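You operate a simulated robot arm through the tools that you are given. There is no shell and no other tool. Be economical: measure what you need, move in short steps, check, and stop when the job is done.

Carry out the task below with a simulated two-armed robot. There is one attempt and no reset: what you move stays moved.

JOB
Run the felt strip in at stitch 4, blue band under the foot.
Fine: foot down, machine off at the end.

It is judged by the outcome, as a careful person would: the job done as asked, and still so three seconds after it is handed in. It fails if anything else is knocked over, pushed out of place, dropped, spilled or broken.

ROBOT AND FRAMES
Two 7-joint arms with two-finger parallel grippers on one trunk, on a base that drives. Base frame: it is fixed to the floor where the robot stands at the start and does not move with it; the origin is under the middle of the robot, x ahead of it, y to its left, z up; the surface under the hand at the start is at about z = 767. Lengths are in mm, angles in rad, forces in N, time in s.
The left shoulder is at the start at [62, 196, 1104], the right one opposite. With the tool pointing down near the work surface each hand reaches from about 260 to 700 mm from the robot's upright axis, wherever it stands, measured 20 degrees to its own side. Places, roughly: machine switch [400, -300, 800]; presser lever [500, -100, 900]; stitch dial [400, -400, 1000]. Payload 1.57 kg a hand.
Tool frame (each hand has its own): the origin (TCP) lies between the finger pads and is the grasp point; the fingertips stand 30 mm ahead of it; z points along the fingers, y is the line along which they close. The gripper opens to 110 mm. The fingers are 24 mm wide and 12 mm thick; the gripper's body (48 by 112 mm) begins 78 mm behind the TCP.
Orientation is that of the tool frame in the base frame, as a unit quaternion [x, y, z, w]. With the fingers straight down and closing along the base's y, the tool's x points along the base's -x, its y along +y and its z along -z.

CONTROLS
- The arms move only by the tool drive_tool. It takes "left_series", "right_series" or both (then of equal length, played together; a hand with none holds still); each is a list of rows, each a list of 7 numbers: the shift along the tool's x, y, z in units of 250 mm (1.0 is 250 mm), then the turn, a rotation vector about the tool's x, y, z in units of 180 degrees (1.0 is 180 degrees), then the opening, from 0 (shut) to 1 (fully open). In form: [[tx, ty, tz, ax, ay, az, gripper], ...]. A call has 1 to 8 rows; each row is the pose to reach, as a shift and turn from the pose commanded when the call began, along the tool's axes at that moment. A call with a number of a shift or a turn outside -1 to 1 is refused whole. Each row takes 0.2 s and may step no farther than 50 mm and 0.15 rad from the row before; otherwise, or with a gripper value out of range, the whole call is refused. A pose out of reach is approached as far as the arm can. The call stops where the force on the tool passes 70 N (or 10 N more than at its start, if that is more) or the arm is blocked; 0.2 s more then pass. Each finger travels about 72 mm/s and halts on what it meets, pressing with about 43 N; the grip force reading is that of the motor and also rises with nothing between the fingers. The clock runs only during rows and for 0.2 s after the last one: add rows that repeat a pose to give the fingers time. The reply holds the time, the measured pose of the TCP, the force on the tool along the base axes, the opening and the grip force, in the units named above and with some noise, with the torque about the TCP (base axes, N m) and any sound that the robot's microphone picked up.
- Cameras (640 x 400 px; columns grow to the right, rows downward): "scene" is now at [83.1, -39.5, 1681.8]; the picture's right is [-0.63, -0.78, -0.00], its down [-0.69, 0.55, -0.46] and it looks along [0.36, -0.29, -0.89] (base axes); focal length 259 px, centre (320, 200). "left" rides on the left gripper at [70, -16, -141] in its tool frame; the picture's right is [0.23, 0.97, 0.00], its down [-0.86, 0.20, -0.48] and it looks along [-0.47, 0.11, 0.88] (tool axes); focal length 222 px, centre (320, 200). "right" rides on the right gripper at [70, 16, -141] in its tool frame; the picture's right is [-0.23, 0.97, 0.00], its down [-0.85, -0.20, -0.48] and it looks along [-0.47, -0.11, 0.88] (tool axes); focal length 222 px, centre (320, 200). There is no depth. A picture from a camera that has moved, and an enlarged one, comes with that camera's place and axes in the base frame and with its lens. The place of the scene camera against the robot may be out by one fixed shift of up to 12 mm in any direction.
- snapshot(camera): a new picture of that camera. The clock stands still meanwhile.
- lift_body(by): slides the trunk up (or, below 0, down) by that many mm; the arms and the scene camera ride with it, the base frame stays. It gives what a move gives, with no picture.
- drive_base(legs): drives the robot by 1 to 6 legs, each [ahead, left, turn to the left] in mm, mm and rad, along the robot's own axes; the way and the turn of a leg run together, so that a leg with both is an arc; at most 1500 mm and 3.142 rad a leg. The arms and the cameras ride along, it lands a little off, and it stops where it bumps. It gives what a move gives.
- aim_head(pan, tilt): turns the head with the scene camera to pan (to the left, within 1.501 rad either way) and tilt (down, from -0.506 to 1.204), counted from straight ahead of the robot. It gives what a move gives.
- inspect(camera, box): a new picture of the part [left, top, right, bottom] of that camera's present view, enlarged. The clock stands still meanwhile.
- job_done(): hands the job in; it is judged then, once.

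Work in short steps. Places have to be worked out from the pictures, the camera data and where the tool is seen: move nearer, look again, correct. Check each grasp and each placing, and mend what went wrong. You have 120 turns and 100 pictures in all, those below and enlarged ones among them. Open the grippers and draw the arms clear of the work before you hand the job in, unless the task says otherwise; then end with one line.

The tools are called after "Call:" by a JSON object that holds its "api" and its "payload". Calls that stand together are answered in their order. drive_tool: Moves the arms, as the interface text tells. Its arguments: {"type":"object","properties":{"left_series":{"type":"array"},"right_series":{"type":"array"}},"required":[]} The other tools are called the same way: lift_body (by) slides the trunk up or down; drive_base (legs) drives the base; aim_head (pan, tilt) turns the head that bears the scene camera; snapshot (camera) takes a picture; inspect (camera, box) takes an enlarged picture of a part of a camera's view; job_done () hands the job in.

At the start:

```text
t: 0.0
left_position: [450.0, -68.1, 1195.8]
left_tcp_rot: [-0.01, 1.0, -0.002, 0.003]
left_ft_force: [0.7, -0.2, -0.3]
left_wrist_torque: [0.01, -0.01, 0.02]
left_grip_width: 109.9
left_grip_force: 0.1
right_position: [338.1, -395.6, 1170.1]
right_tcp_rot: [-0.001, 1.0, 0.001, -0.001]
right_ft_force: [0.2, 0.5, 0.0]
right_wrist_torque: [-0.03, 0.03, 0.0]
right_grip_width: 109.9
right_grip_force: 0.1
trunk travel left (down, up): [-700.0, 290.0]
robot x, y, heading: [-1.1, -0.0, 0.002]
head pan, tilt: [-0.675, 1.086]
```

scene: 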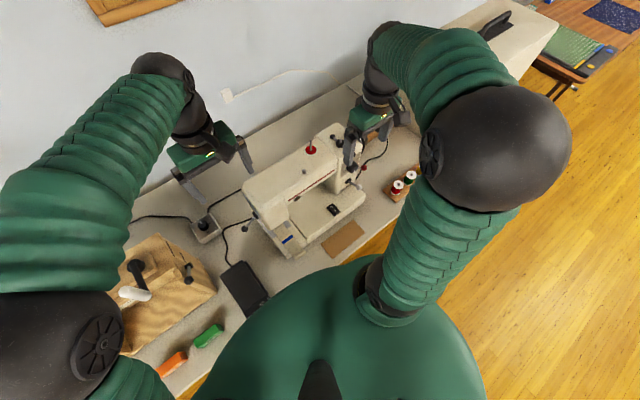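
right: 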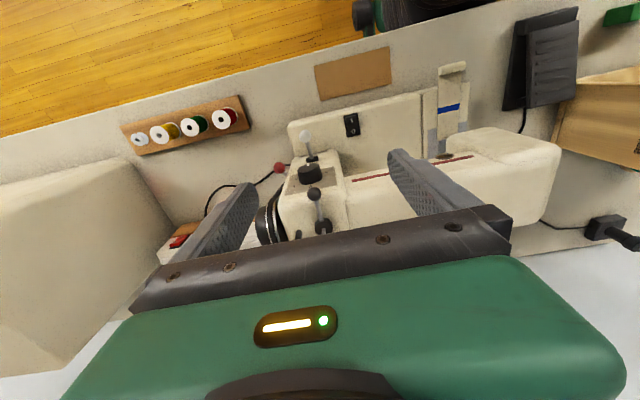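
left: 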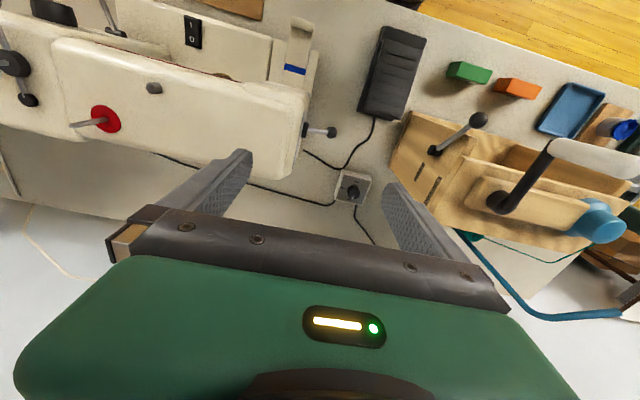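

The machine, its needle end with felt strip (blue band), pedal, power socket are visible. I enlarge the views to learn the controls.

Call:
{"api": "inspect", "payload": {"camera": "scene", "box": [180, 110, 420, 260]}}

Call:
{"api": "inspect", "payload": {"camera": "right", "box": [240, 40, 600, 265]}}

Call:
{"api": "inspect", "payload": {"camera": "left", "box": [0, 0, 400, 250]}}

```text
2.67 times, centred on (300, 185) of scene
camera zoom: at [83.1, -39.5, 1681.8], right [-0.63, -0.78, 0.0], down [-0.69, 0.55, -0.46], along [0.36, -0.29, -0.89], focal length 690 px, centre (373, 240)
```

zoom: 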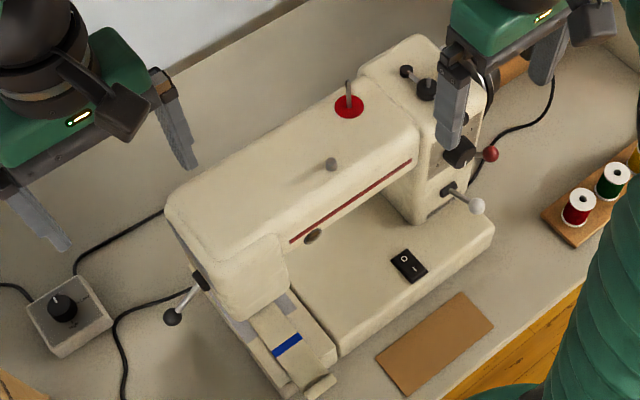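

```text
1.78 times, centred on (420, 152) of right
camera zoom: at [267.8, -378.9, 1310.6], right [0.23, 0.97, 0.0], down [0.86, -0.2, 0.48], along [0.47, -0.11, -0.88], focal length 395 px, centre (142, 284)
```

zoom: 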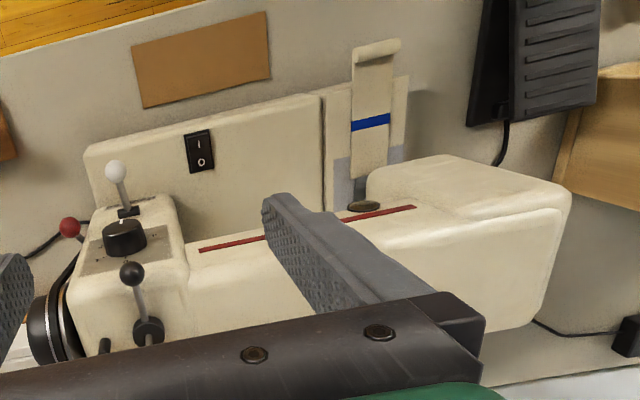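

```text
1.60 times, centred on (200, 125) of left
camera zoom: at [378.6, -84.5, 1336.9], right [-0.25, 0.97, 0.0], down [0.85, 0.22, 0.48], along [0.47, 0.12, -0.88], focal length 355 px, centre (512, 320)
```

zoom: 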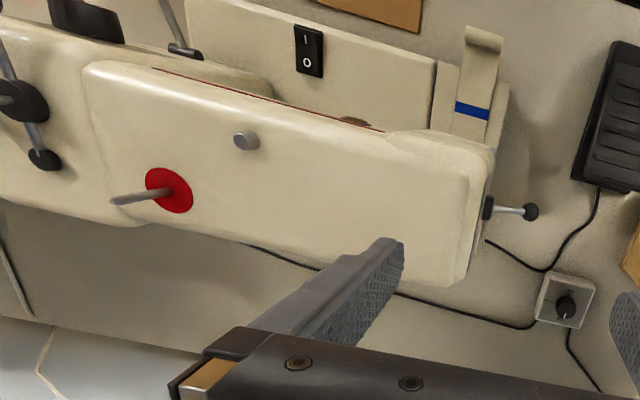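

I zoom in further on the controls from available views.

Call:
{"api": "inspect", "payload": {"camera": "scene", "box": [325, 130, 373, 160]}}

Call:
{"api": "inspect", "payload": {"camera": "right", "box": [268, 115, 364, 175]}}

Call:
{"api": "inspect", "payload": {"camera": "scene", "box": [185, 200, 345, 300]}}

Call:
{"api": "inspect", "payload": {"camera": "scene", "box": [325, 150, 389, 190]}}

```text
13.33 times, centred on (349, 145) of scene
camera zoom: at [83.1, -39.5, 1681.8], right [-0.63, -0.78, 0.0], down [-0.69, 0.55, -0.46], along [0.36, -0.29, -0.89], focal length 3449 px, centre (-67, 933)
```

zoom: 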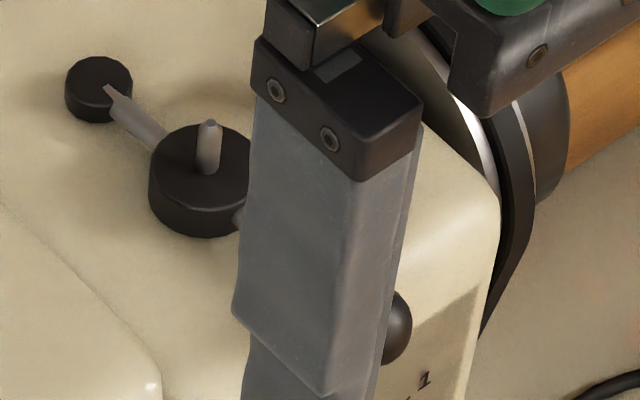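

```text
6.67 times, centred on (316, 145) of right
camera zoom: at [267.8, -378.9, 1310.6], right [0.23, 0.97, 0.0], down [0.86, -0.2, 0.48], along [0.47, -0.11, -0.88], focal length 1481 px, centre (347, 567)
```

zoom: 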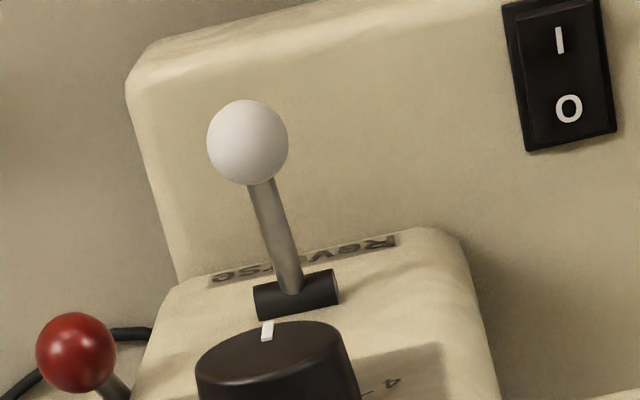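

```text
4.00 times, centred on (265, 250) of scene
camera zoom: at [83.1, -39.5, 1681.8], right [-0.63, -0.78, 0.0], down [-0.69, 0.55, -0.46], along [0.36, -0.29, -0.89], focal length 1035 px, centre (540, 0)
```

zoom: 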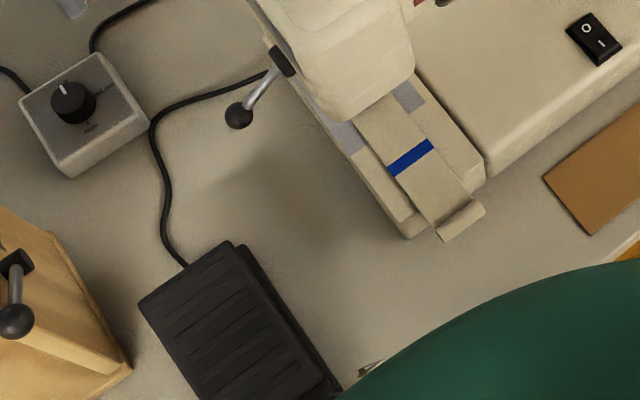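

```text
10.00 times, centred on (357, 170) of scene
camera zoom: at [83.1, -39.5, 1681.8], right [-0.63, -0.78, 0.0], down [-0.69, 0.55, -0.46], along [0.36, -0.29, -0.89], focal length 2587 px, centre (-50, 500)
```

zoom: 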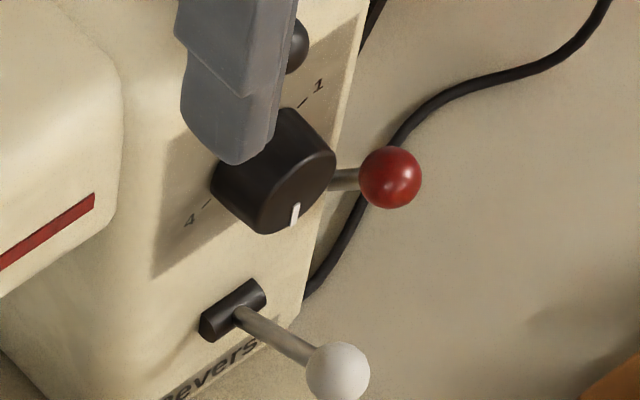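

Estimates: dial ≈ (389,-425,980) facing the robot, reverse lever ball ≈ (350,-425,909), switch ≈ (368,-331,818), band ≈ (381,-137,822), presser lever ball ≈ (462,-41,905), pedal ≈ (368,52,790). I back the robot off 150 mm so the right hand can point forward at the dial.

Call:
{"api": "drive_base", "payload": {"legs": [[-150, 0, 0]]}}

```text
t: 1.4
left_position: [305.1, -62.9, 1195.4]
left_tcp_rot: [-0.014, 1.0, -0.001, 0.002]
left_ft_force: [0.8, 0.5, -0.2]
left_wrist_torque: [-0.01, 0.0, 0.05]
left_grip_width: 110.0
left_grip_force: 0.0
right_position: [189.7, -394.6, 1168.8]
right_tcp_rot: [0.0, 1.0, 0.0, -0.002]
right_ft_force: [0.5, -0.1, -0.5]
right_wrist_torque: [-0.04, 0.01, -0.02]
right_grip_width: 109.8
right_grip_force: 0.0
trunk travel left (down, up): [-700.0, 290.0]
robot x, y, heading: [-151.4, 2.1, 0.001]
head pan, tilt: [-0.675, 1.086]
```

The hand cleared. I pitch the right hand forward in two calls.

Call:
{"api": "drive_tool", "payload": {"right_series": [[0, 0, 0, 0, -0.047, 0, 1], [0, 0, 0, 0, -0.094, 0, 1], [0, 0, 0, 0, -0.141, 0, 1], [0, 0, 0, 0, -0.188, 0, 1], [0, 0, 0, 0, -0.235, 0, 1], [0, 0, 0, 0, -0.282, 0, 0.8], [0, 0, 0, 0, -0.329, 0, 0.7], [0, 0, 0, 0, -0.376, 0, 0.6]]}}

Call:
{"api": "drive_tool", "payload": {"right_series": [[0, 0, 0, 0, -0.047, 0, 0.6], [0, 0, 0, 0, -0.094, 0, 0.6], [0, 0, 0, 0, -0.124, 0, 0.6]]}}

Call:
{"api": "snapshot", "payload": {"camera": "scene"}}

Call:
{"api": "snapshot", "payload": {"camera": "right"}}

```text
t: 3.2
left_position: [304.2, -65.7, 1196.6]
left_tcp_rot: [-0.013, 1.0, -0.002, 0.003]
left_ft_force: [0.5, 0.2, -1.0]
left_wrist_torque: [0.01, 0.02, -0.01]
left_grip_width: 109.8
left_grip_force: 0.0
right_position: [197.7, -429.5, 1179.1]
right_tcp_rot: [0.001, 0.831, 0.0, 0.556]
right_ft_force: [1.0, -0.8, -0.4]
right_wrist_torque: [0.01, 0.01, -0.01]
right_grip_width: 66.1
right_grip_force: 0.0
right hand out of reach, approached as far as the arm can: row 7, 8
trunk travel left (down, up): [-700.0, 290.0]
robot x, y, heading: [-150.0, -0.8, -0.002]
head pan, tilt: [-0.675, 1.086]
```

```text
t: 4.0
left_position: [300.5, -65.6, 1195.9]
left_tcp_rot: [-0.013, 1.0, 0.001, 0.004]
left_ft_force: [-0.5, -0.2, 0.1]
left_wrist_torque: [-0.02, -0.02, 0.02]
left_grip_width: 109.9
left_grip_force: 0.1
right_position: [196.8, -441.2, 1179.2]
right_tcp_rot: [-0.001, 0.706, 0.001, 0.708]
right_ft_force: [0.8, 0.1, 0.0]
right_wrist_torque: [-0.05, 0.03, -0.01]
right_grip_width: 65.8
right_grip_force: 0.1
right hand out of reach, approached as far as the arm can: row 1, 2, 3
trunk travel left (down, up): [-700.0, 290.0]
robot x, y, heading: [-146.7, 2.2, -0.001]
head pan, tilt: [-0.675, 1.086]
```

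```text
89 pictures are left
camera scene: at [-66.5, -44.7, 1681.5], right [-0.63, -0.78, 0.0], down [-0.69, 0.56, -0.46], along [0.36, -0.29, -0.89], focal length 259 px, centre (320, 200)
```

scene: 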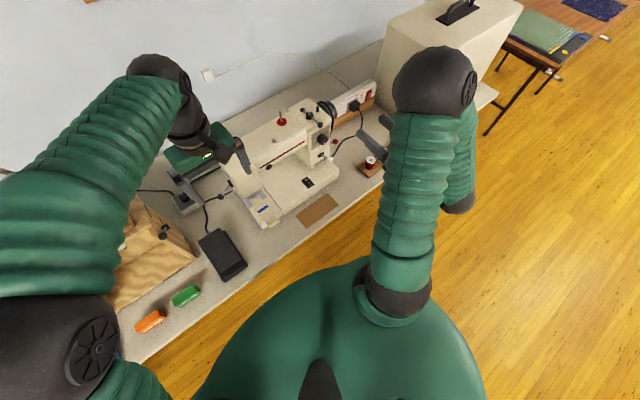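

```text
88 pictures are left
camera right: at [55.5, -424.6, 1107.5], right [0.0, 0.97, 0.23], down [-0.48, -0.2, 0.85], along [0.88, -0.11, 0.47], focal length 222 px, centre (320, 200)
```

right: 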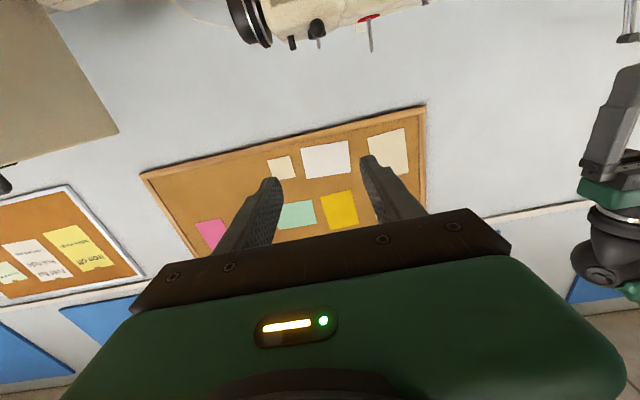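

Now forward-pointing. I zoom the scene camera on the now-clear machine.

Call:
{"api": "inspect", "payload": {"camera": "scene", "box": [290, 85, 386, 145]}}

Call:
{"api": "inspect", "payload": {"camera": "scene", "box": [230, 160, 326, 220]}}

Call:
{"api": "inspect", "payload": {"camera": "left", "box": [160, 0, 480, 200]}}

```text
6.67 times, centred on (338, 115) of scene
camera zoom: at [-66.5, -44.7, 1681.5], right [-0.63, -0.78, 0.0], down [-0.69, 0.56, -0.46], along [0.36, -0.29, -0.89], focal length 1724 px, centre (200, 767)
```

zoom: 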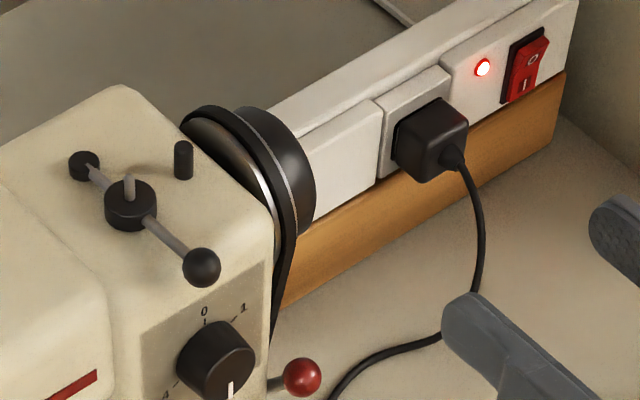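

```text
6.67 times, centred on (278, 190) of scene
camera zoom: at [-66.5, -44.7, 1681.5], right [-0.63, -0.78, 0.0], down [-0.69, 0.56, -0.46], along [0.36, -0.29, -0.89], focal length 1724 px, centre (600, 267)
```

zoom: 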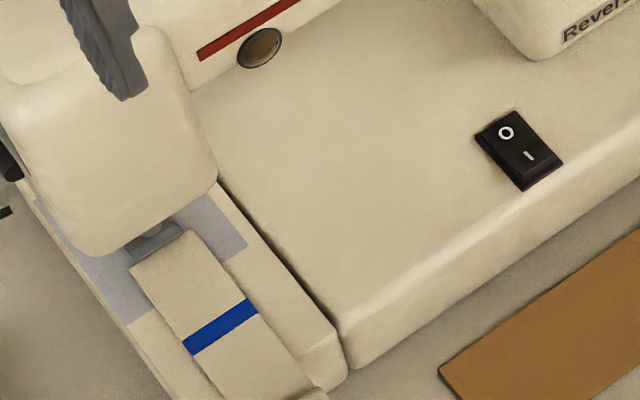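

```text
2.00 times, centred on (320, 100) of left
camera zoom: at [229.3, -84.1, 1336.7], right [-0.25, 0.97, 0.0], down [0.85, 0.22, 0.48], along [0.47, 0.12, -0.88], focal length 444 px, centre (320, 400)
```

zoom: 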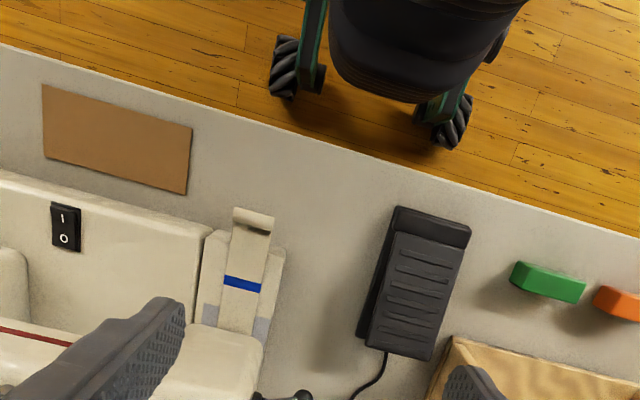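

Power strip is live and the machine plugged in. I lower the right hand to dial height to see its face head-on.

Call:
{"api": "drive_tool", "payload": {"right_series": [[0.146, 0, 0, 0, 0, 0, 0.6], [0.292, 0, 0, 0, 0, 0, 0.6], [0.438, 0, 0, 0, 0, 0, 0.6], [0.584, 0, 0, 0, 0, 0, 0.6], [0.73, 0, 0, 0, 0, 0, 0.6], [0.84, 0, 0, 0, 0, 0, 0.6]]}}

Call:
{"api": "snapshot", "payload": {"camera": "right"}}

```text
t: 5.4
left_position: [300.8, -64.7, 1195.9]
left_tcp_rot: [-0.013, 1.0, -0.002, 0.005]
left_ft_force: [-0.2, 0.3, -0.3]
left_wrist_torque: [-0.01, 0.01, -0.01]
left_grip_width: 110.0
left_grip_force: 0.1
right_position: [247.5, -489.7, 986.6]
right_tcp_rot: [0.003, 0.709, 0.003, 0.705]
right_ft_force: [-0.2, -0.1, 0.1]
right_wrist_torque: [0.0, 0.0, 0.0]
right_grip_width: 66.0
right_grip_force: 0.0
right hand out of reach, approached as far as the arm can: row 2, 3, 4, 5, 6
trunk travel left (down, up): [-700.0, 290.0]
robot x, y, heading: [-148.4, -0.4, -0.0]
head pan, tilt: [-0.675, 1.086]
```

```text
84 pictures are left
camera right: at [104.9, -472.9, 917.7], right [0.0, 0.97, 0.23], down [-0.47, -0.21, 0.86], along [0.88, -0.11, 0.46], focal length 222 px, centre (320, 200)
```

right: 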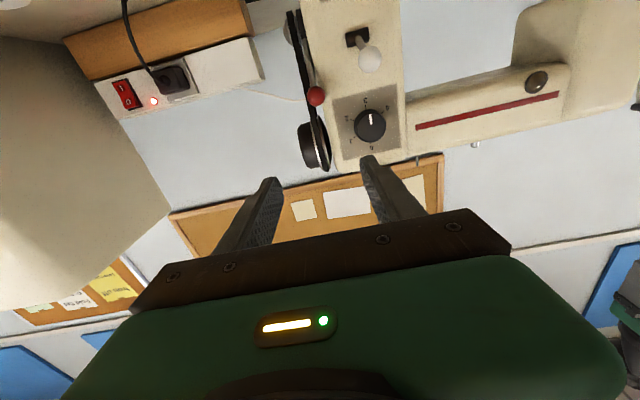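

The dial face is visible; I zoom.

Call:
{"api": "inspect", "payload": {"camera": "right", "box": [320, 80, 416, 140]}}

Call:
{"api": "inspect", "payload": {"camera": "right", "box": [290, 0, 418, 80]}}

```text
6.67 times, centred on (368, 110) of right
camera zoom: at [104.9, -472.9, 917.7], right [0.0, 0.97, 0.23], down [-0.47, -0.21, 0.86], along [0.88, -0.11, 0.46], focal length 1481 px, centre (0, 800)
```

zoom: 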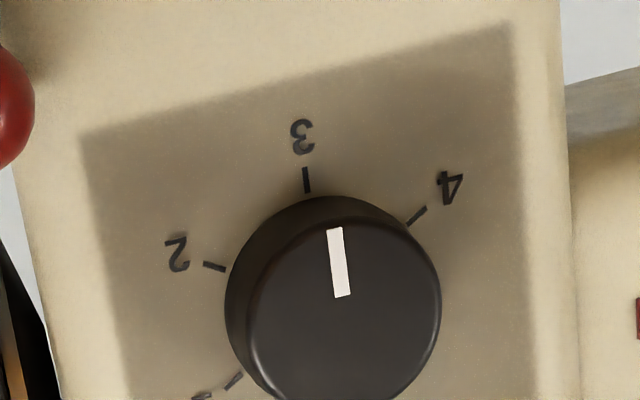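

```text
5.00 times, centred on (354, 40) of right
camera zoom: at [104.9, -472.9, 917.7], right [0.0, 0.97, 0.23], down [-0.47, -0.21, 0.86], along [0.88, -0.11, 0.46], focal length 1111 px, centre (150, 1000)
```

zoom: 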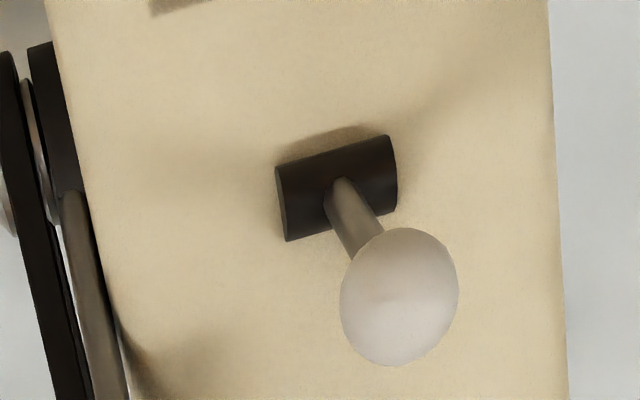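

Pointer is at 3; ticks are 60° apart, so 4 is ~60° clockwise seen from the front (+z turn of the tool). Dial face ≈ (387,-423,979). I move the hand in front of it.

Call:
{"api": "drive_tool", "payload": {"right_series": [[0, 0.06, 0.08, 0, 0, 0, 0.6], [0.02, 0.13, 0.16, 0, 0, 0, 0.6], [0.03, 0.2, 0.24, 0, 0, 0, 0.6], [0.03, 0.267, 0.33, 0, 0, 0, 0.6]]}}

Call:
{"api": "snapshot", "payload": {"camera": "right"}}

```text
t: 6.4
left_position: [301.4, -63.4, 1198.7]
left_tcp_rot: [-0.013, 1.0, -0.003, 0.004]
left_ft_force: [0.2, -0.7, 1.0]
left_wrist_torque: [-0.01, -0.01, -0.01]
left_grip_width: 110.1
left_grip_force: 0.0
right_position: [325.8, -419.9, 981.7]
right_tcp_rot: [0.0, 0.707, 0.0, 0.707]
right_ft_force: [0.4, -0.4, 0.4]
right_wrist_torque: [0.0, -0.02, 0.0]
right_grip_width: 66.0
right_grip_force: 0.0
trunk travel left (down, up): [-700.0, 290.0]
robot x, y, heading: [-151.4, -2.2, -0.003]
head pan, tilt: [-0.675, 1.086]
```

```text
81 pictures are left
camera right: at [184.7, -403.3, 911.9], right [0.0, 0.97, 0.23], down [-0.48, -0.2, 0.86], along [0.88, -0.11, 0.47], focal length 222 px, centre (320, 200)
```

right: 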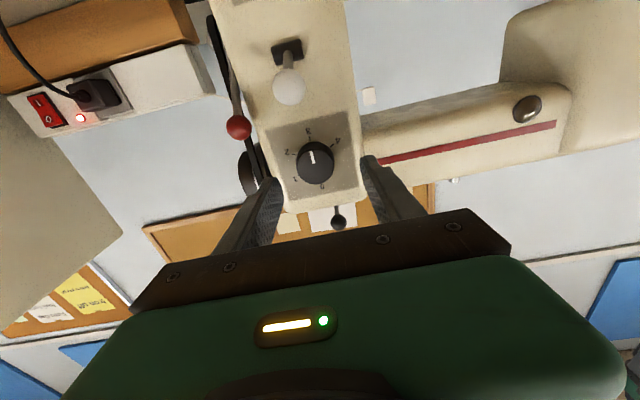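

Aligned with the dial (≈ (387,-422,980)). I advance ~40 mm so the tips straddle it.

Call:
{"api": "drive_tool", "payload": {"right_series": [[0, 0, 0.06, 0, 0, 0, 0.6], [0, 0, 0.11, 0, 0, 0, 0.6], [0, 0, 0.16, 0, 0, 0, 0.6]]}}

Call:
{"api": "inspect", "payload": {"camera": "right", "box": [224, 90, 416, 210]}}

Call:
{"api": "inspect", "payload": {"camera": "scene", "box": [290, 85, 386, 145]}}

```text
t: 7.2
left_position: [301.9, -63.5, 1198.0]
left_tcp_rot: [-0.013, 1.0, -0.003, 0.005]
left_ft_force: [0.1, 0.2, -0.4]
left_wrist_torque: [-0.03, -0.04, -0.02]
left_grip_width: 109.7
left_grip_force: 0.2
right_position: [366.5, -420.7, 982.1]
right_tcp_rot: [0.0, 0.707, 0.0, 0.707]
right_ft_force: [0.1, -0.6, 0.2]
right_wrist_torque: [0.03, 0.01, -0.02]
right_grip_width: 66.0
right_grip_force: 0.1
trunk travel left (down, up): [-700.0, 290.0]
robot x, y, heading: [-149.5, 1.9, 0.003]
head pan, tilt: [-0.675, 1.086]
```

```text
3.33 times, centred on (320, 150) of right
camera zoom: at [224.3, -404.4, 912.2], right [0.0, 0.97, 0.23], down [-0.48, -0.2, 0.85], along [0.88, -0.11, 0.47], focal length 740 px, centre (320, 367)
```

zoom: 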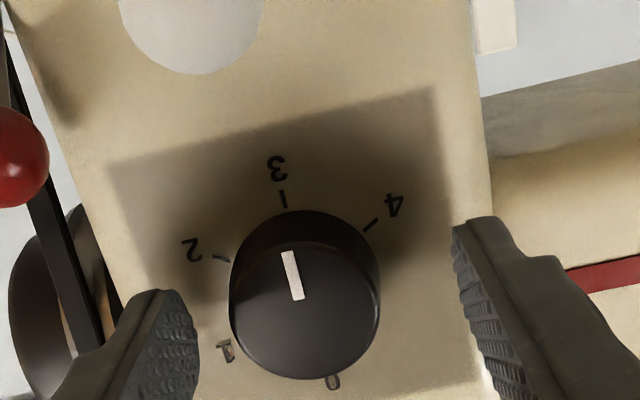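

```text
6.67 times, centred on (338, 115) of scene
camera zoom: at [-64.8, -40.2, 1681.7], right [-0.63, -0.78, 0.0], down [-0.69, 0.55, -0.46], along [0.36, -0.29, -0.89], focal length 1724 px, centre (200, 767)
```

zoom: 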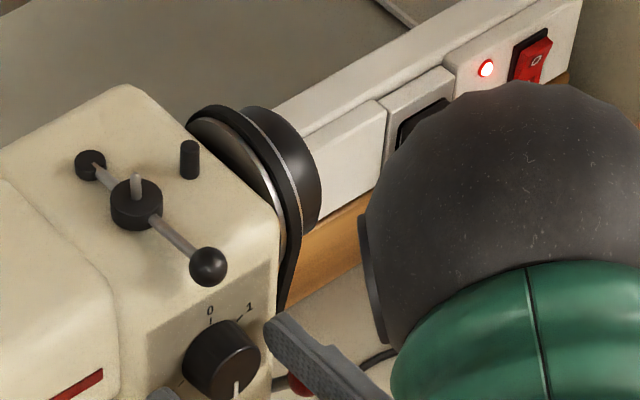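

Dial sits ~4 mm to the −y side of the finger middle, height is good. I shift, and close on it.

Call:
{"api": "drive_tool", "payload": {"right_series": [[0, -0.016, 0.012, 0, 0, 0, 0.6], [0, -0.016, 0.012, 0, 0, 0, 0.4], [0, -0.016, 0.012, 0, 0, 0, 0.25], [0, -0.016, 0.012, 0, 0, 0, 0.25]]}}

Call:
{"api": "inspect", "payload": {"camera": "right", "box": [224, 90, 416, 210]}}

```text
t: 8.2
left_position: [300.3, -64.7, 1197.8]
left_tcp_rot: [-0.013, 1.0, -0.003, 0.005]
left_ft_force: [0.3, -0.4, 0.1]
left_wrist_torque: [0.0, -0.02, 0.01]
left_grip_width: 110.2
left_grip_force: 0.1
right_position: [369.5, -423.8, 982.7]
right_tcp_rot: [0.0, 0.707, 0.0, 0.707]
right_ft_force: [1.1, 2.1, -0.4]
right_wrist_torque: [0.0, -0.01, 0.08]
right_grip_width: 37.1
right_grip_force: 43.5
trunk travel left (down, up): [-700.0, 290.0]
robot x, y, heading: [-147.8, 3.0, 0.0]
head pan, tilt: [-0.675, 1.086]
```

```text
3.33 times, centred on (320, 150) of right
camera zoom: at [227.1, -408.2, 911.7], right [0.0, 0.97, 0.23], down [-0.48, -0.2, 0.85], along [0.88, -0.11, 0.47], focal length 740 px, centre (320, 367)
```

zoom: 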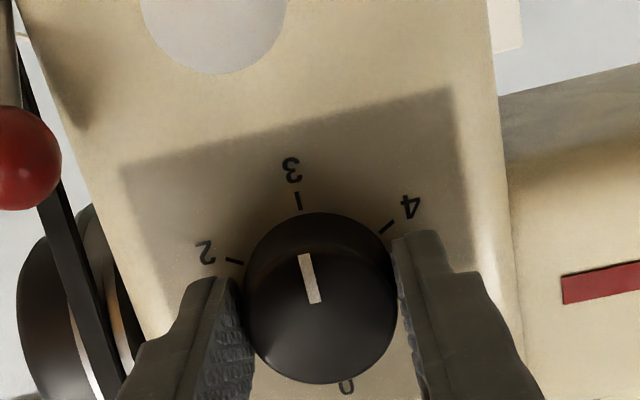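

Good centred grip (37 mm, little side force). I turn +60° clockwise.

Call:
{"api": "drive_tool", "payload": {"right_series": [[0, 0, 0, 0, 0, 0.047, 0.25], [0, 0, 0, 0, 0, 0.094, 0.25], [0, 0, 0, 0, 0, 0.141, 0.25], [0, 0, 0, 0, 0, 0.188, 0.25], [0, 0, 0, 0, 0, 0.235, 0.25], [0, 0, 0, 0, 0, 0.282, 0.25], [0, 0, 0, 0, 0, 0.329, 0.25], [0, 0, 0, 0, 0, 0.333, 0.25]]}}

Call:
{"api": "snapshot", "payload": {"camera": "right"}}

```text
t: 10.0
left_position: [300.6, -61.7, 1198.7]
left_tcp_rot: [-0.014, 1.0, -0.002, 0.006]
left_ft_force: [0.6, -0.7, -0.4]
left_wrist_torque: [0.01, -0.01, -0.03]
left_grip_width: 109.9
left_grip_force: 0.1
right_position: [369.1, -426.0, 981.9]
right_tcp_rot: [0.353, 0.613, 0.355, 0.612]
right_ft_force: [-1.0, 7.7, -0.8]
right_wrist_torque: [-0.05, 0.09, 0.11]
right_grip_width: 37.2
right_grip_force: 43.5
trunk travel left (down, up): [-700.0, 290.0]
robot x, y, heading: [-147.7, 4.0, 0.001]
head pan, tilt: [-0.675, 1.086]
```

```text
77 pictures are left
camera right: at [227.0, -356.0, 960.9], right [0.0, 0.29, 0.96], down [-0.48, -0.84, 0.25], along [0.88, -0.46, 0.14], focal length 222 px, centre (320, 200)
```

right: 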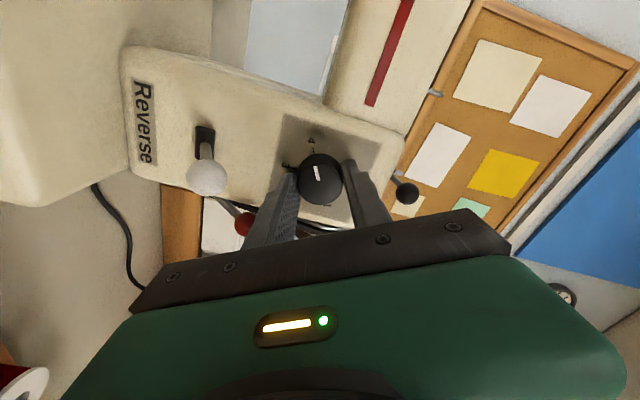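

Turned with little load. I check the pointer against the 4 tick.

Call:
{"api": "inspect", "payload": {"camera": "right", "box": [272, 125, 368, 185]}}

```text
6.67 times, centred on (320, 155) of right
camera zoom: at [227.0, -356.0, 960.9], right [0.0, 0.29, 0.96], down [-0.48, -0.84, 0.25], along [0.88, -0.46, 0.14], focal length 1481 px, centre (320, 500)
```

zoom: 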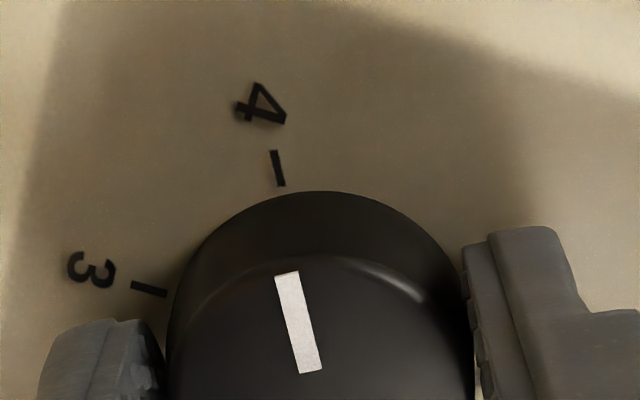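

Pointer is in line with 4. I release gently, back off, then view again.

Call:
{"api": "drive_tool", "payload": {"right_series": [[0, 0, 0, 0, 0, 0, 0.48], [0, 0, 0, 0, 0, 0, 0.48], [0, 0, -0.12, 0, 0, 0, 0.48], [0, 0, -0.28, 0, 0, 0, 0.48]]}}

Call:
{"api": "inspect", "payload": {"camera": "right", "box": [224, 100, 384, 200]}}

```text
t: 11.0
left_position: [299.3, -64.0, 1197.6]
left_tcp_rot: [-0.013, 1.0, -0.002, 0.005]
left_ft_force: [-0.3, -0.5, 0.5]
left_wrist_torque: [0.02, -0.03, 0.02]
left_grip_width: 110.2
left_grip_force: 0.0
right_position: [297.5, -427.1, 982.1]
right_tcp_rot: [0.354, 0.612, 0.353, 0.613]
right_ft_force: [0.2, -0.2, 0.2]
right_wrist_torque: [-0.02, 0.0, 0.02]
right_grip_width: 52.8
right_grip_force: 0.1
trunk travel left (down, up): [-700.0, 290.0]
robot x, y, heading: [-147.0, 0.4, -0.001]
head pan, tilt: [-0.675, 1.086]
```

```text
4.00 times, centred on (304, 150) of right
camera zoom: at [155.9, -357.2, 959.9], right [0.0, 0.29, 0.96], down [-0.48, -0.84, 0.25], along [0.88, -0.46, 0.14], focal length 888 px, centre (384, 400)
```

zoom: 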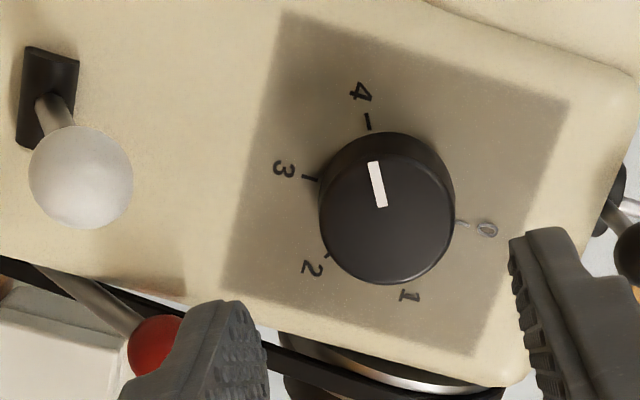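

Dial reads 4. I roll the right hand back and then pitch it down, drawing it toward the switch's y.

Call:
{"api": "drive_tool", "payload": {"right_series": [[0, 0, 0, 0, 0, -0.047, 0.4], [0, 0, 0, 0, 0, -0.094, 0.3], [0, 0, 0, 0, 0, -0.141, 0.2], [0, 0, 0, 0, 0, -0.188, 0.1], [0, 0, 0, 0, 0, -0.235, 0], [0, 0, 0, 0, 0, -0.282, 0], [0, 0, 0, 0, 0, -0.329, 0], [0, 0, 0, 0, 0, -0.333, 0]]}}

Call:
{"api": "drive_tool", "payload": {"right_series": [[0, 0.04, 0, 0, 0.047, 0, 0], [0, 0.08, 0, 0, 0.094, 0, 0], [0, 0.12, 0, 0, 0.141, 0, 0], [0, 0.16, 0, 0, 0.188, 0, 0], [0, 0.2, 0, 0, 0.235, 0, 0], [0, 0.24, 0, 0, 0.282, 0, 0], [0, 0.28, 0, 0, 0.329, 0, 0], [0, 0.32, 0, 0, 0.376, 0, 0]]}}

Call:
{"api": "drive_tool", "payload": {"right_series": [[0, 0.02, 0, 0, 0.047, 0, 0], [0, 0.04, 0, 0, 0.094, 0, 0], [0, 0.04, 0, 0, 0.124, 0, 0]]}}

Call:
{"api": "snapshot", "payload": {"camera": "scene"}}

Call:
{"api": "snapshot", "payload": {"camera": "right"}}

```text
t: 12.8
left_position: [300.3, -63.1, 1198.7]
left_tcp_rot: [-0.014, 1.0, -0.003, 0.006]
left_ft_force: [-1.1, 0.3, -1.2]
left_wrist_torque: [0.0, -0.01, 0.0]
left_grip_width: 109.9
left_grip_force: 0.1
right_position: [301.1, -428.4, 984.6]
right_tcp_rot: [0.001, 0.708, -0.001, 0.707]
right_ft_force: [-0.3, 0.0, -0.1]
right_wrist_torque: [0.0, 0.01, 0.01]
right_grip_width: 0.1
right_grip_force: 21.5
right hand out of reach, approached as far as the arm can: row 8
trunk travel left (down, up): [-700.0, 290.0]
robot x, y, heading: [-147.3, -0.2, -0.002]
head pan, tilt: [-0.675, 1.086]
```

```text
t: 14.6
left_position: [301.5, -64.1, 1197.7]
left_tcp_rot: [-0.013, 1.0, -0.002, 0.005]
left_ft_force: [0.5, 0.0, -1.3]
left_wrist_torque: [0.03, 0.01, 0.0]
left_grip_width: 109.9
left_grip_force: 0.0
right_position: [302.8, -347.7, 982.6]
right_tcp_rot: [0.0, 0.981, -0.002, 0.193]
right_ft_force: [-0.4, 0.2, 1.0]
right_wrist_torque: [0.0, 0.02, 0.0]
right_grip_width: 0.3
right_grip_force: 21.1
trunk travel left (down, up): [-700.0, 290.0]
robot x, y, heading: [-149.1, -2.9, -0.003]
head pan, tilt: [-0.675, 1.086]
```

```text
t: 15.4
left_position: [302.0, -63.7, 1197.9]
left_tcp_rot: [-0.014, 1.0, -0.002, 0.005]
left_ft_force: [-0.1, -0.3, 0.0]
left_wrist_torque: [-0.02, 0.0, 0.01]
left_grip_width: 109.7
left_grip_force: 0.1
right_position: [302.4, -338.0, 982.3]
right_tcp_rot: [0.0, 1.0, 0.0, -0.002]
right_ft_force: [-0.1, -0.1, 0.7]
right_wrist_torque: [-0.02, 0.0, -0.02]
right_grip_width: 0.0
right_grip_force: 21.2
trunk travel left (down, up): [-700.0, 290.0]
robot x, y, heading: [-149.5, -0.7, -0.003]
head pan, tilt: [-0.675, 1.086]
```

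```text
74 pictures are left
camera scene: at [-64.1, -38.8, 1681.6], right [-0.63, -0.78, 0.0], down [-0.69, 0.55, -0.46], along [0.36, -0.29, -0.89], focal length 259 px, centre (320, 200)
```

scene: 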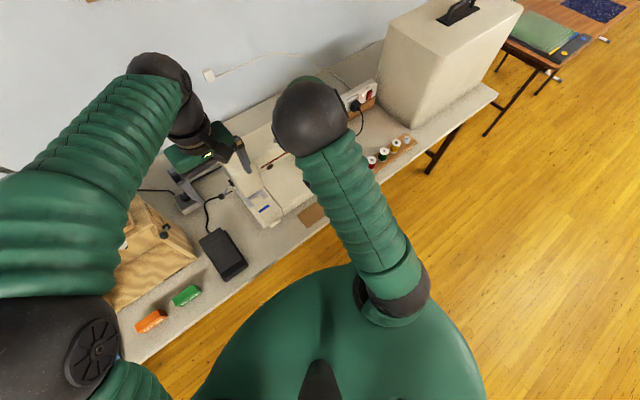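

```text
73 pictures are left
camera right: at [231.9, -321.2, 1123.8], right [0.23, 0.97, 0.0], down [0.86, -0.2, 0.48], along [0.47, -0.11, -0.88], focal length 222 px, centre (320, 200)
```

right: 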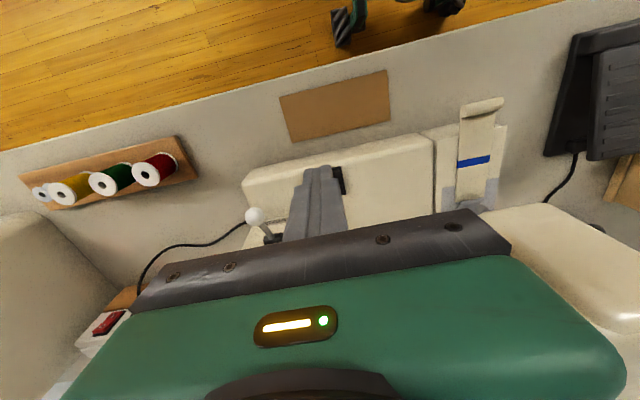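

Hand is down, shut. I zoom the switch and foot area from the right camera.

Call:
{"api": "inspect", "payload": {"camera": "right", "box": [270, 130, 366, 190]}}

Call:
{"api": "inspect", "payload": {"camera": "right", "box": [410, 80, 570, 180]}}

Call:
{"api": "inspect", "payload": {"camera": "scene", "box": [170, 170, 266, 230]}}

```text
6.67 times, centred on (318, 160) of right
camera zoom: at [231.9, -321.2, 1123.8], right [0.23, 0.97, 0.0], down [0.86, -0.2, 0.48], along [0.47, -0.11, -0.88], focal length 1481 px, centre (333, 467)
```

zoom: 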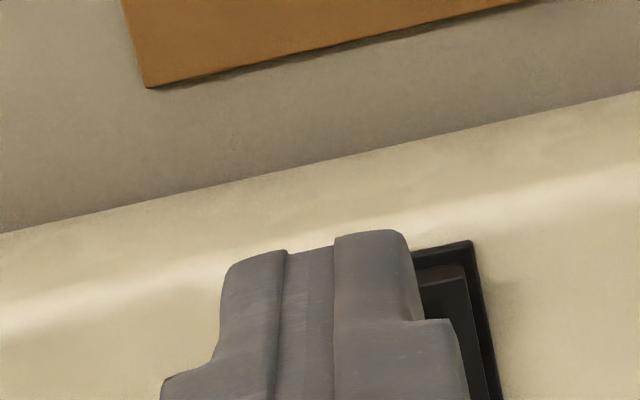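

```text
4.00 times, centred on (490, 130) of right
camera zoom: at [231.9, -321.2, 1123.8], right [0.23, 0.97, 0.0], down [0.86, -0.2, 0.48], along [0.47, -0.11, -0.88], focal length 888 px, centre (-360, 480)
```

zoom: 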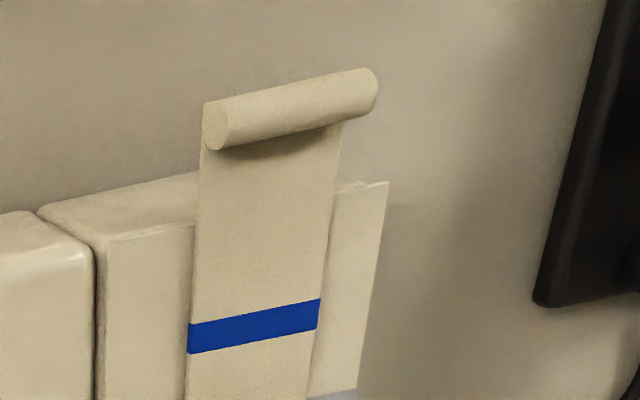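

```text
6.67 times, centred on (218, 200) of scene
camera zoom: at [-64.1, -38.8, 1681.6], right [-0.63, -0.78, 0.0], down [-0.69, 0.55, -0.46], along [0.36, -0.29, -0.89], focal length 1724 px, centre (1000, 200)
```

zoom: 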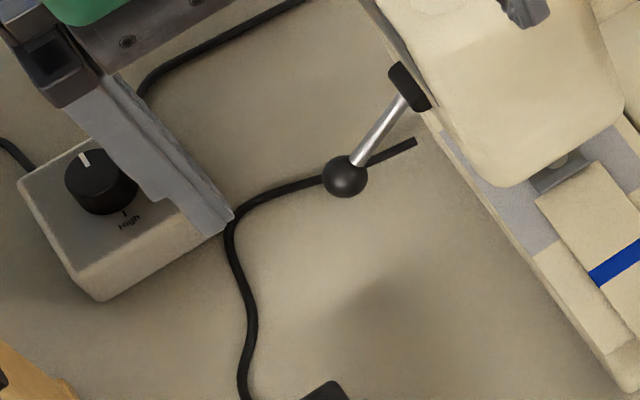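

The pedal's cord seems to end near the machine's left side; I look closer at that end and at the speed box.

Call:
{"api": "inspect", "payload": {"camera": "scene", "box": [210, 178, 242, 198]}}

Call:
{"api": "snapshot", "payload": {"camera": "left"}}

```text
16.00 times, centred on (226, 188) of scene
camera zoom: at [-64.1, -38.8, 1681.6], right [-0.63, -0.78, 0.0], down [-0.69, 0.55, -0.46], along [0.36, -0.29, -0.89], focal length 4139 px, centre (1824, 392)
```

zoom: 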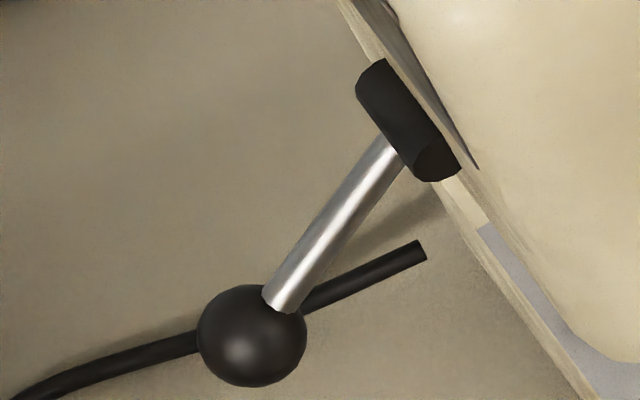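

```text
68 pictures are left
camera left: at [230.6, -80.5, 1338.1], right [-0.25, 0.97, -0.01], down [0.84, 0.23, 0.48], along [0.47, 0.12, -0.87], focal length 222 px, centre (320, 200)
```

left: 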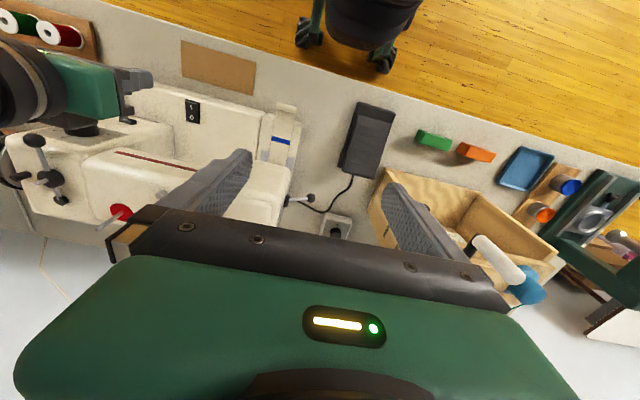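

The cord just stops short of the machine; we'll see if the pedal works. I yaw the left hand and bring it out to the left side to view the presser lever and foot.

Call:
{"api": "drive_tool", "payload": {"left_series": [[-0.057, 0.085, 0.057, 0, 0, 0.047, 0.6], [-0.114, 0.17, 0.114, 0, 0, 0.094, 0.5], [-0.171, 0.255, 0.171, 0, 0, 0.141, 0.4], [-0.228, 0.34, 0.228, 0, 0, 0.188, 0.2], [-0.285, 0.425, 0.285, 0, 0, 0.235, 0], [-0.342, 0.51, 0.342, 0, 0, 0.282, 0], [-0.4, 0.6, 0.4, 0, 0, 0.329, 0]]}}

Call:
{"api": "snapshot", "payload": {"camera": "left"}}

```text
t: 17.0
left_position: [399.2, 91.1, 1096.1]
left_tcp_rot: [0.484, 0.875, -0.002, 0.005]
left_ft_force: [0.7, 0.3, 0.2]
left_wrist_torque: [-0.03, 0.05, -0.01]
left_grip_width: 0.0
left_grip_force: 20.7
right_position: [302.6, -336.6, 981.8]
right_tcp_rot: [0.0, 1.0, 0.0, -0.001]
right_ft_force: [0.4, -0.1, 1.2]
right_wrist_torque: [-0.05, 0.0, 0.02]
right_grip_width: 0.0
right_grip_force: 21.7
trunk travel left (down, up): [-700.0, 290.0]
robot x, y, heading: [-150.5, 0.2, -0.002]
head pan, tilt: [-0.675, 1.086]
```

```text
67 pictures are left
camera left: at [347.0, 142.1, 1237.0], right [0.7, 0.71, 0.0], down [0.62, -0.62, 0.49], along [0.35, -0.34, -0.87], focal length 222 px, centre (320, 200)
```

left: 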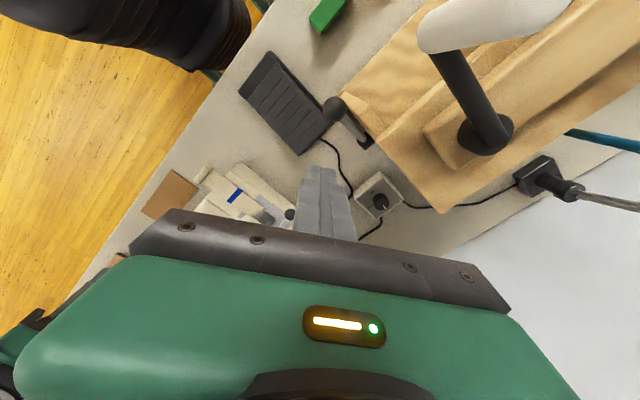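

I tip the hand so its camera looks flatter toward the foot, and come a bit lower.

Call:
{"api": "drive_tool", "payload": {"left_series": [[0.06, 0, 0.06, 0, -0.047, 0, 0], [0.12, 0, 0.12, 0, -0.094, 0, 0], [0.18, 0, 0.18, 0, -0.141, 0, 0], [0.24, 0, 0.24, 0, -0.188, 0, 0], [0.28, 0, 0.3, 0, -0.23, 0, 0]]}}

Call:
{"api": "snapshot", "payload": {"camera": "left"}}

```text
t: 17.8
left_position: [381.6, 115.7, 1061.3]
left_tcp_rot: [0.48, 0.845, -0.1, 0.214]
left_ft_force: [-0.3, 0.1, 0.4]
left_wrist_torque: [-0.02, 0.0, 0.0]
left_grip_width: 0.1
left_grip_force: 21.4
right_position: [300.1, -341.1, 981.8]
right_tcp_rot: [0.0, 1.0, 0.002, 0.001]
right_ft_force: [-0.7, -0.3, 0.7]
right_wrist_torque: [0.01, -0.01, -0.03]
right_grip_width: 0.0
right_grip_force: 21.4
trunk travel left (down, up): [-700.0, 290.0]
robot x, y, heading: [-148.7, -1.5, 0.003]
head pan, tilt: [-0.675, 1.086]
stopped in row 4 (left hand): the force on the tool passed its limit at 89 N (the readings are from after the stop); the commanded pose is now the measured one
```

```text
66 pictures are left
camera left: at [297.4, 213.3, 1154.7], right [0.73, 0.68, -0.07], down [0.43, -0.38, 0.82], along [0.53, -0.63, -0.56], focal length 222 px, centre (320, 200)
```

left: 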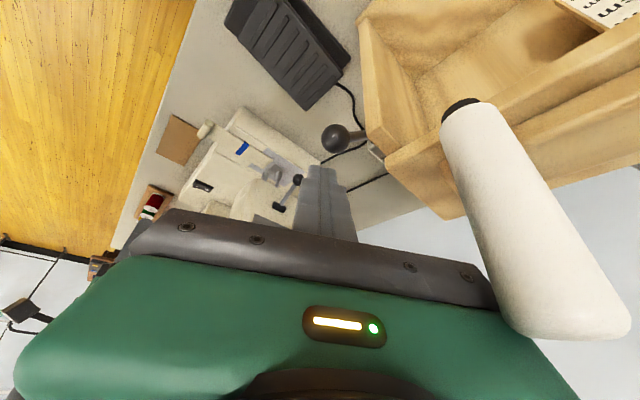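

I bumped something—likely the white handle on the wooden box at left. I back off away from it (toward −y) and check whether it moved.

Call:
{"api": "drive_tool", "payload": {"left_series": [[0, -0.1, 0, 0, 0, 0, 0], [0, -0.2, 0, 0, 0, 0, 0], [0, -0.32, 0, 0, 0, 0, 0]]}}

Call:
{"api": "snapshot", "payload": {"camera": "scene"}}

Call:
{"api": "snapshot", "payload": {"camera": "left"}}

```text
t: 18.6
left_position: [312.8, 76.9, 1058.5]
left_tcp_rot: [0.481, 0.844, -0.101, 0.214]
left_ft_force: [-0.4, -0.6, 0.1]
left_wrist_torque: [-0.02, -0.02, -0.01]
left_grip_width: 0.0
left_grip_force: 21.6
right_position: [299.8, -338.2, 983.1]
right_tcp_rot: [0.0, 1.0, 0.001, 0.001]
right_ft_force: [-0.3, -0.3, 0.2]
right_wrist_torque: [0.03, -0.01, -0.01]
right_grip_width: 0.0
right_grip_force: 21.2
trunk travel left (down, up): [-700.0, 290.0]
robot x, y, heading: [-148.0, 0.1, -0.003]
head pan, tilt: [-0.675, 1.086]
```

```text
65 pictures are left
camera scene: at [-64.8, -40.6, 1681.5], right [-0.63, -0.78, 0.0], down [-0.69, 0.56, -0.46], along [0.36, -0.29, -0.89], focal length 259 px, centre (320, 200)
```

scene: 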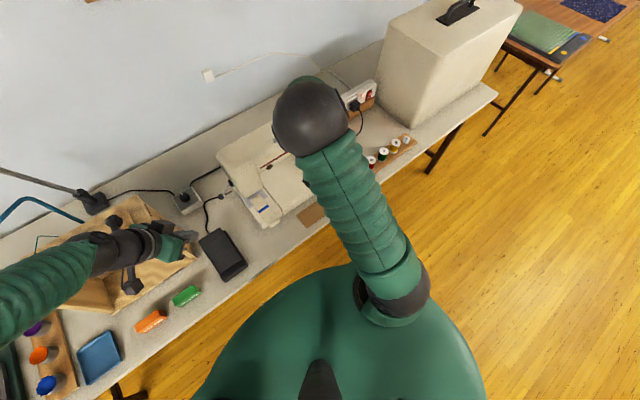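

```text
64 pictures are left
camera left: at [228.8, 175.1, 1151.6], right [0.73, 0.68, -0.07], down [0.43, -0.37, 0.82], along [0.53, -0.63, -0.56], focal length 222 px, centre (320, 200)
```

left: 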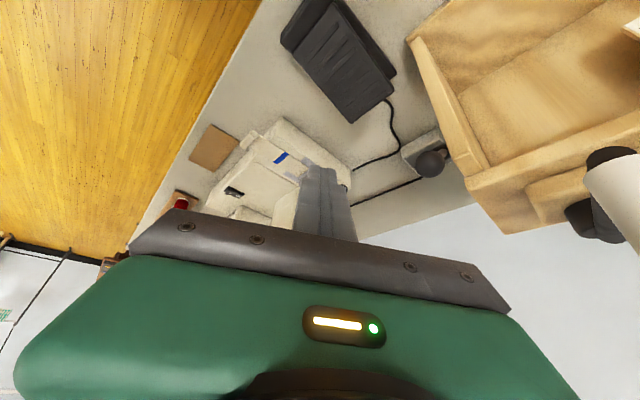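

The box appears unmoved. I yaw the left hand back about the vertical by 45° to view the presser lever from the front, away from the box.

Call:
{"api": "drive_tool", "payload": {"left_series": [[0, -0.05, 0, -0.0191, 0.0014, -0.037, 0], [0, -0.1, 0, -0.0382, 0.0028, -0.074, 0], [0, -0.15, 0, -0.0573, 0.0043, -0.111, 0], [0, -0.2, 0, -0.0763, 0.0057, -0.148, 0], [0, -0.2, 0, -0.0954, 0.0071, -0.185, 0], [0, -0.2, 0, -0.1145, 0.0085, -0.222, 0]]}}

Call:
{"api": "snapshot", "payload": {"camera": "left"}}

```text
t: 20.0
left_position: [270.5, 52.2, 1056.0]
left_tcp_rot: [0.121, 0.964, -0.012, 0.236]
left_ft_force: [0.2, -0.1, 0.2]
left_wrist_torque: [0.03, 0.02, -0.03]
left_grip_width: 0.0
left_grip_force: 21.6
right_position: [300.1, -337.2, 984.1]
right_tcp_rot: [0.001, 1.0, 0.001, 0.001]
right_ft_force: [-0.2, 0.3, 0.7]
right_wrist_torque: [0.03, 0.01, 0.03]
right_grip_width: 0.0
right_grip_force: 21.6
trunk travel left (down, up): [-700.0, 290.0]
robot x, y, heading: [-145.6, 2.1, -0.0]
head pan, tilt: [-0.675, 1.086]
```

```text
63 pictures are left
camera left: at [141.8, 62.9, 1149.3], right [0.04, 1.0, -0.07], down [0.56, 0.04, 0.82], along [0.82, -0.07, -0.56], focal length 222 px, centre (320, 200)
```

left: 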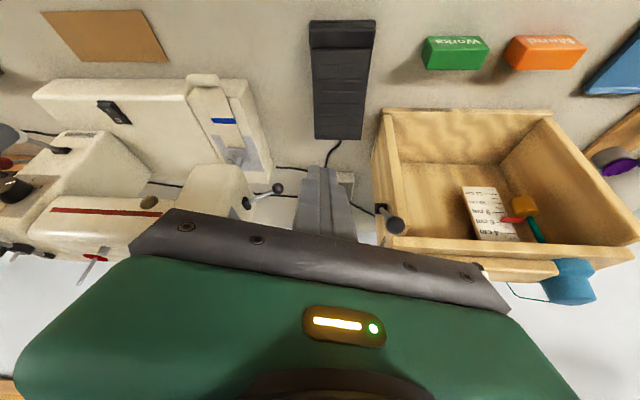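

The lever and box contents are visible; the card in the box bears text. I zoom both.

Call:
{"api": "inspect", "payload": {"camera": "left", "box": [190, 120, 318, 200]}}

Call:
{"api": "inspect", "payload": {"camera": "left", "box": [440, 175, 536, 235]}}

```text
5.00 times, centred on (254, 160) of left
camera zoom: at [141.8, 62.9, 1149.3], right [0.04, 1.0, -0.07], down [0.56, 0.04, 0.82], along [0.82, -0.07, -0.56], focal length 1111 px, centre (650, 400)
```

zoom: 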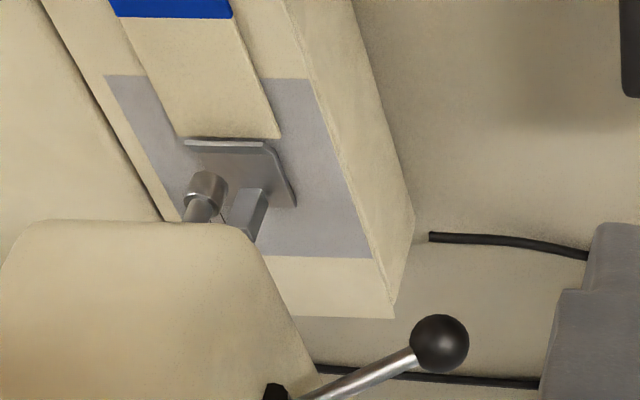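

```text
6.67 times, centred on (488, 205) of left
camera zoom: at [141.8, 62.9, 1149.3], right [0.04, 1.0, -0.07], down [0.56, 0.04, 0.82], along [0.82, -0.07, -0.56], focal length 1481 px, centre (-800, 167)
```

zoom: 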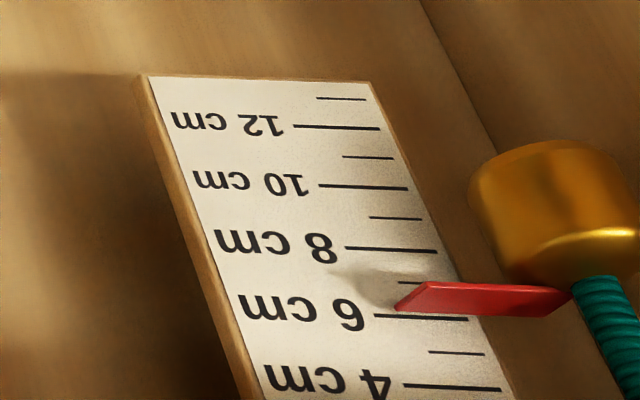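

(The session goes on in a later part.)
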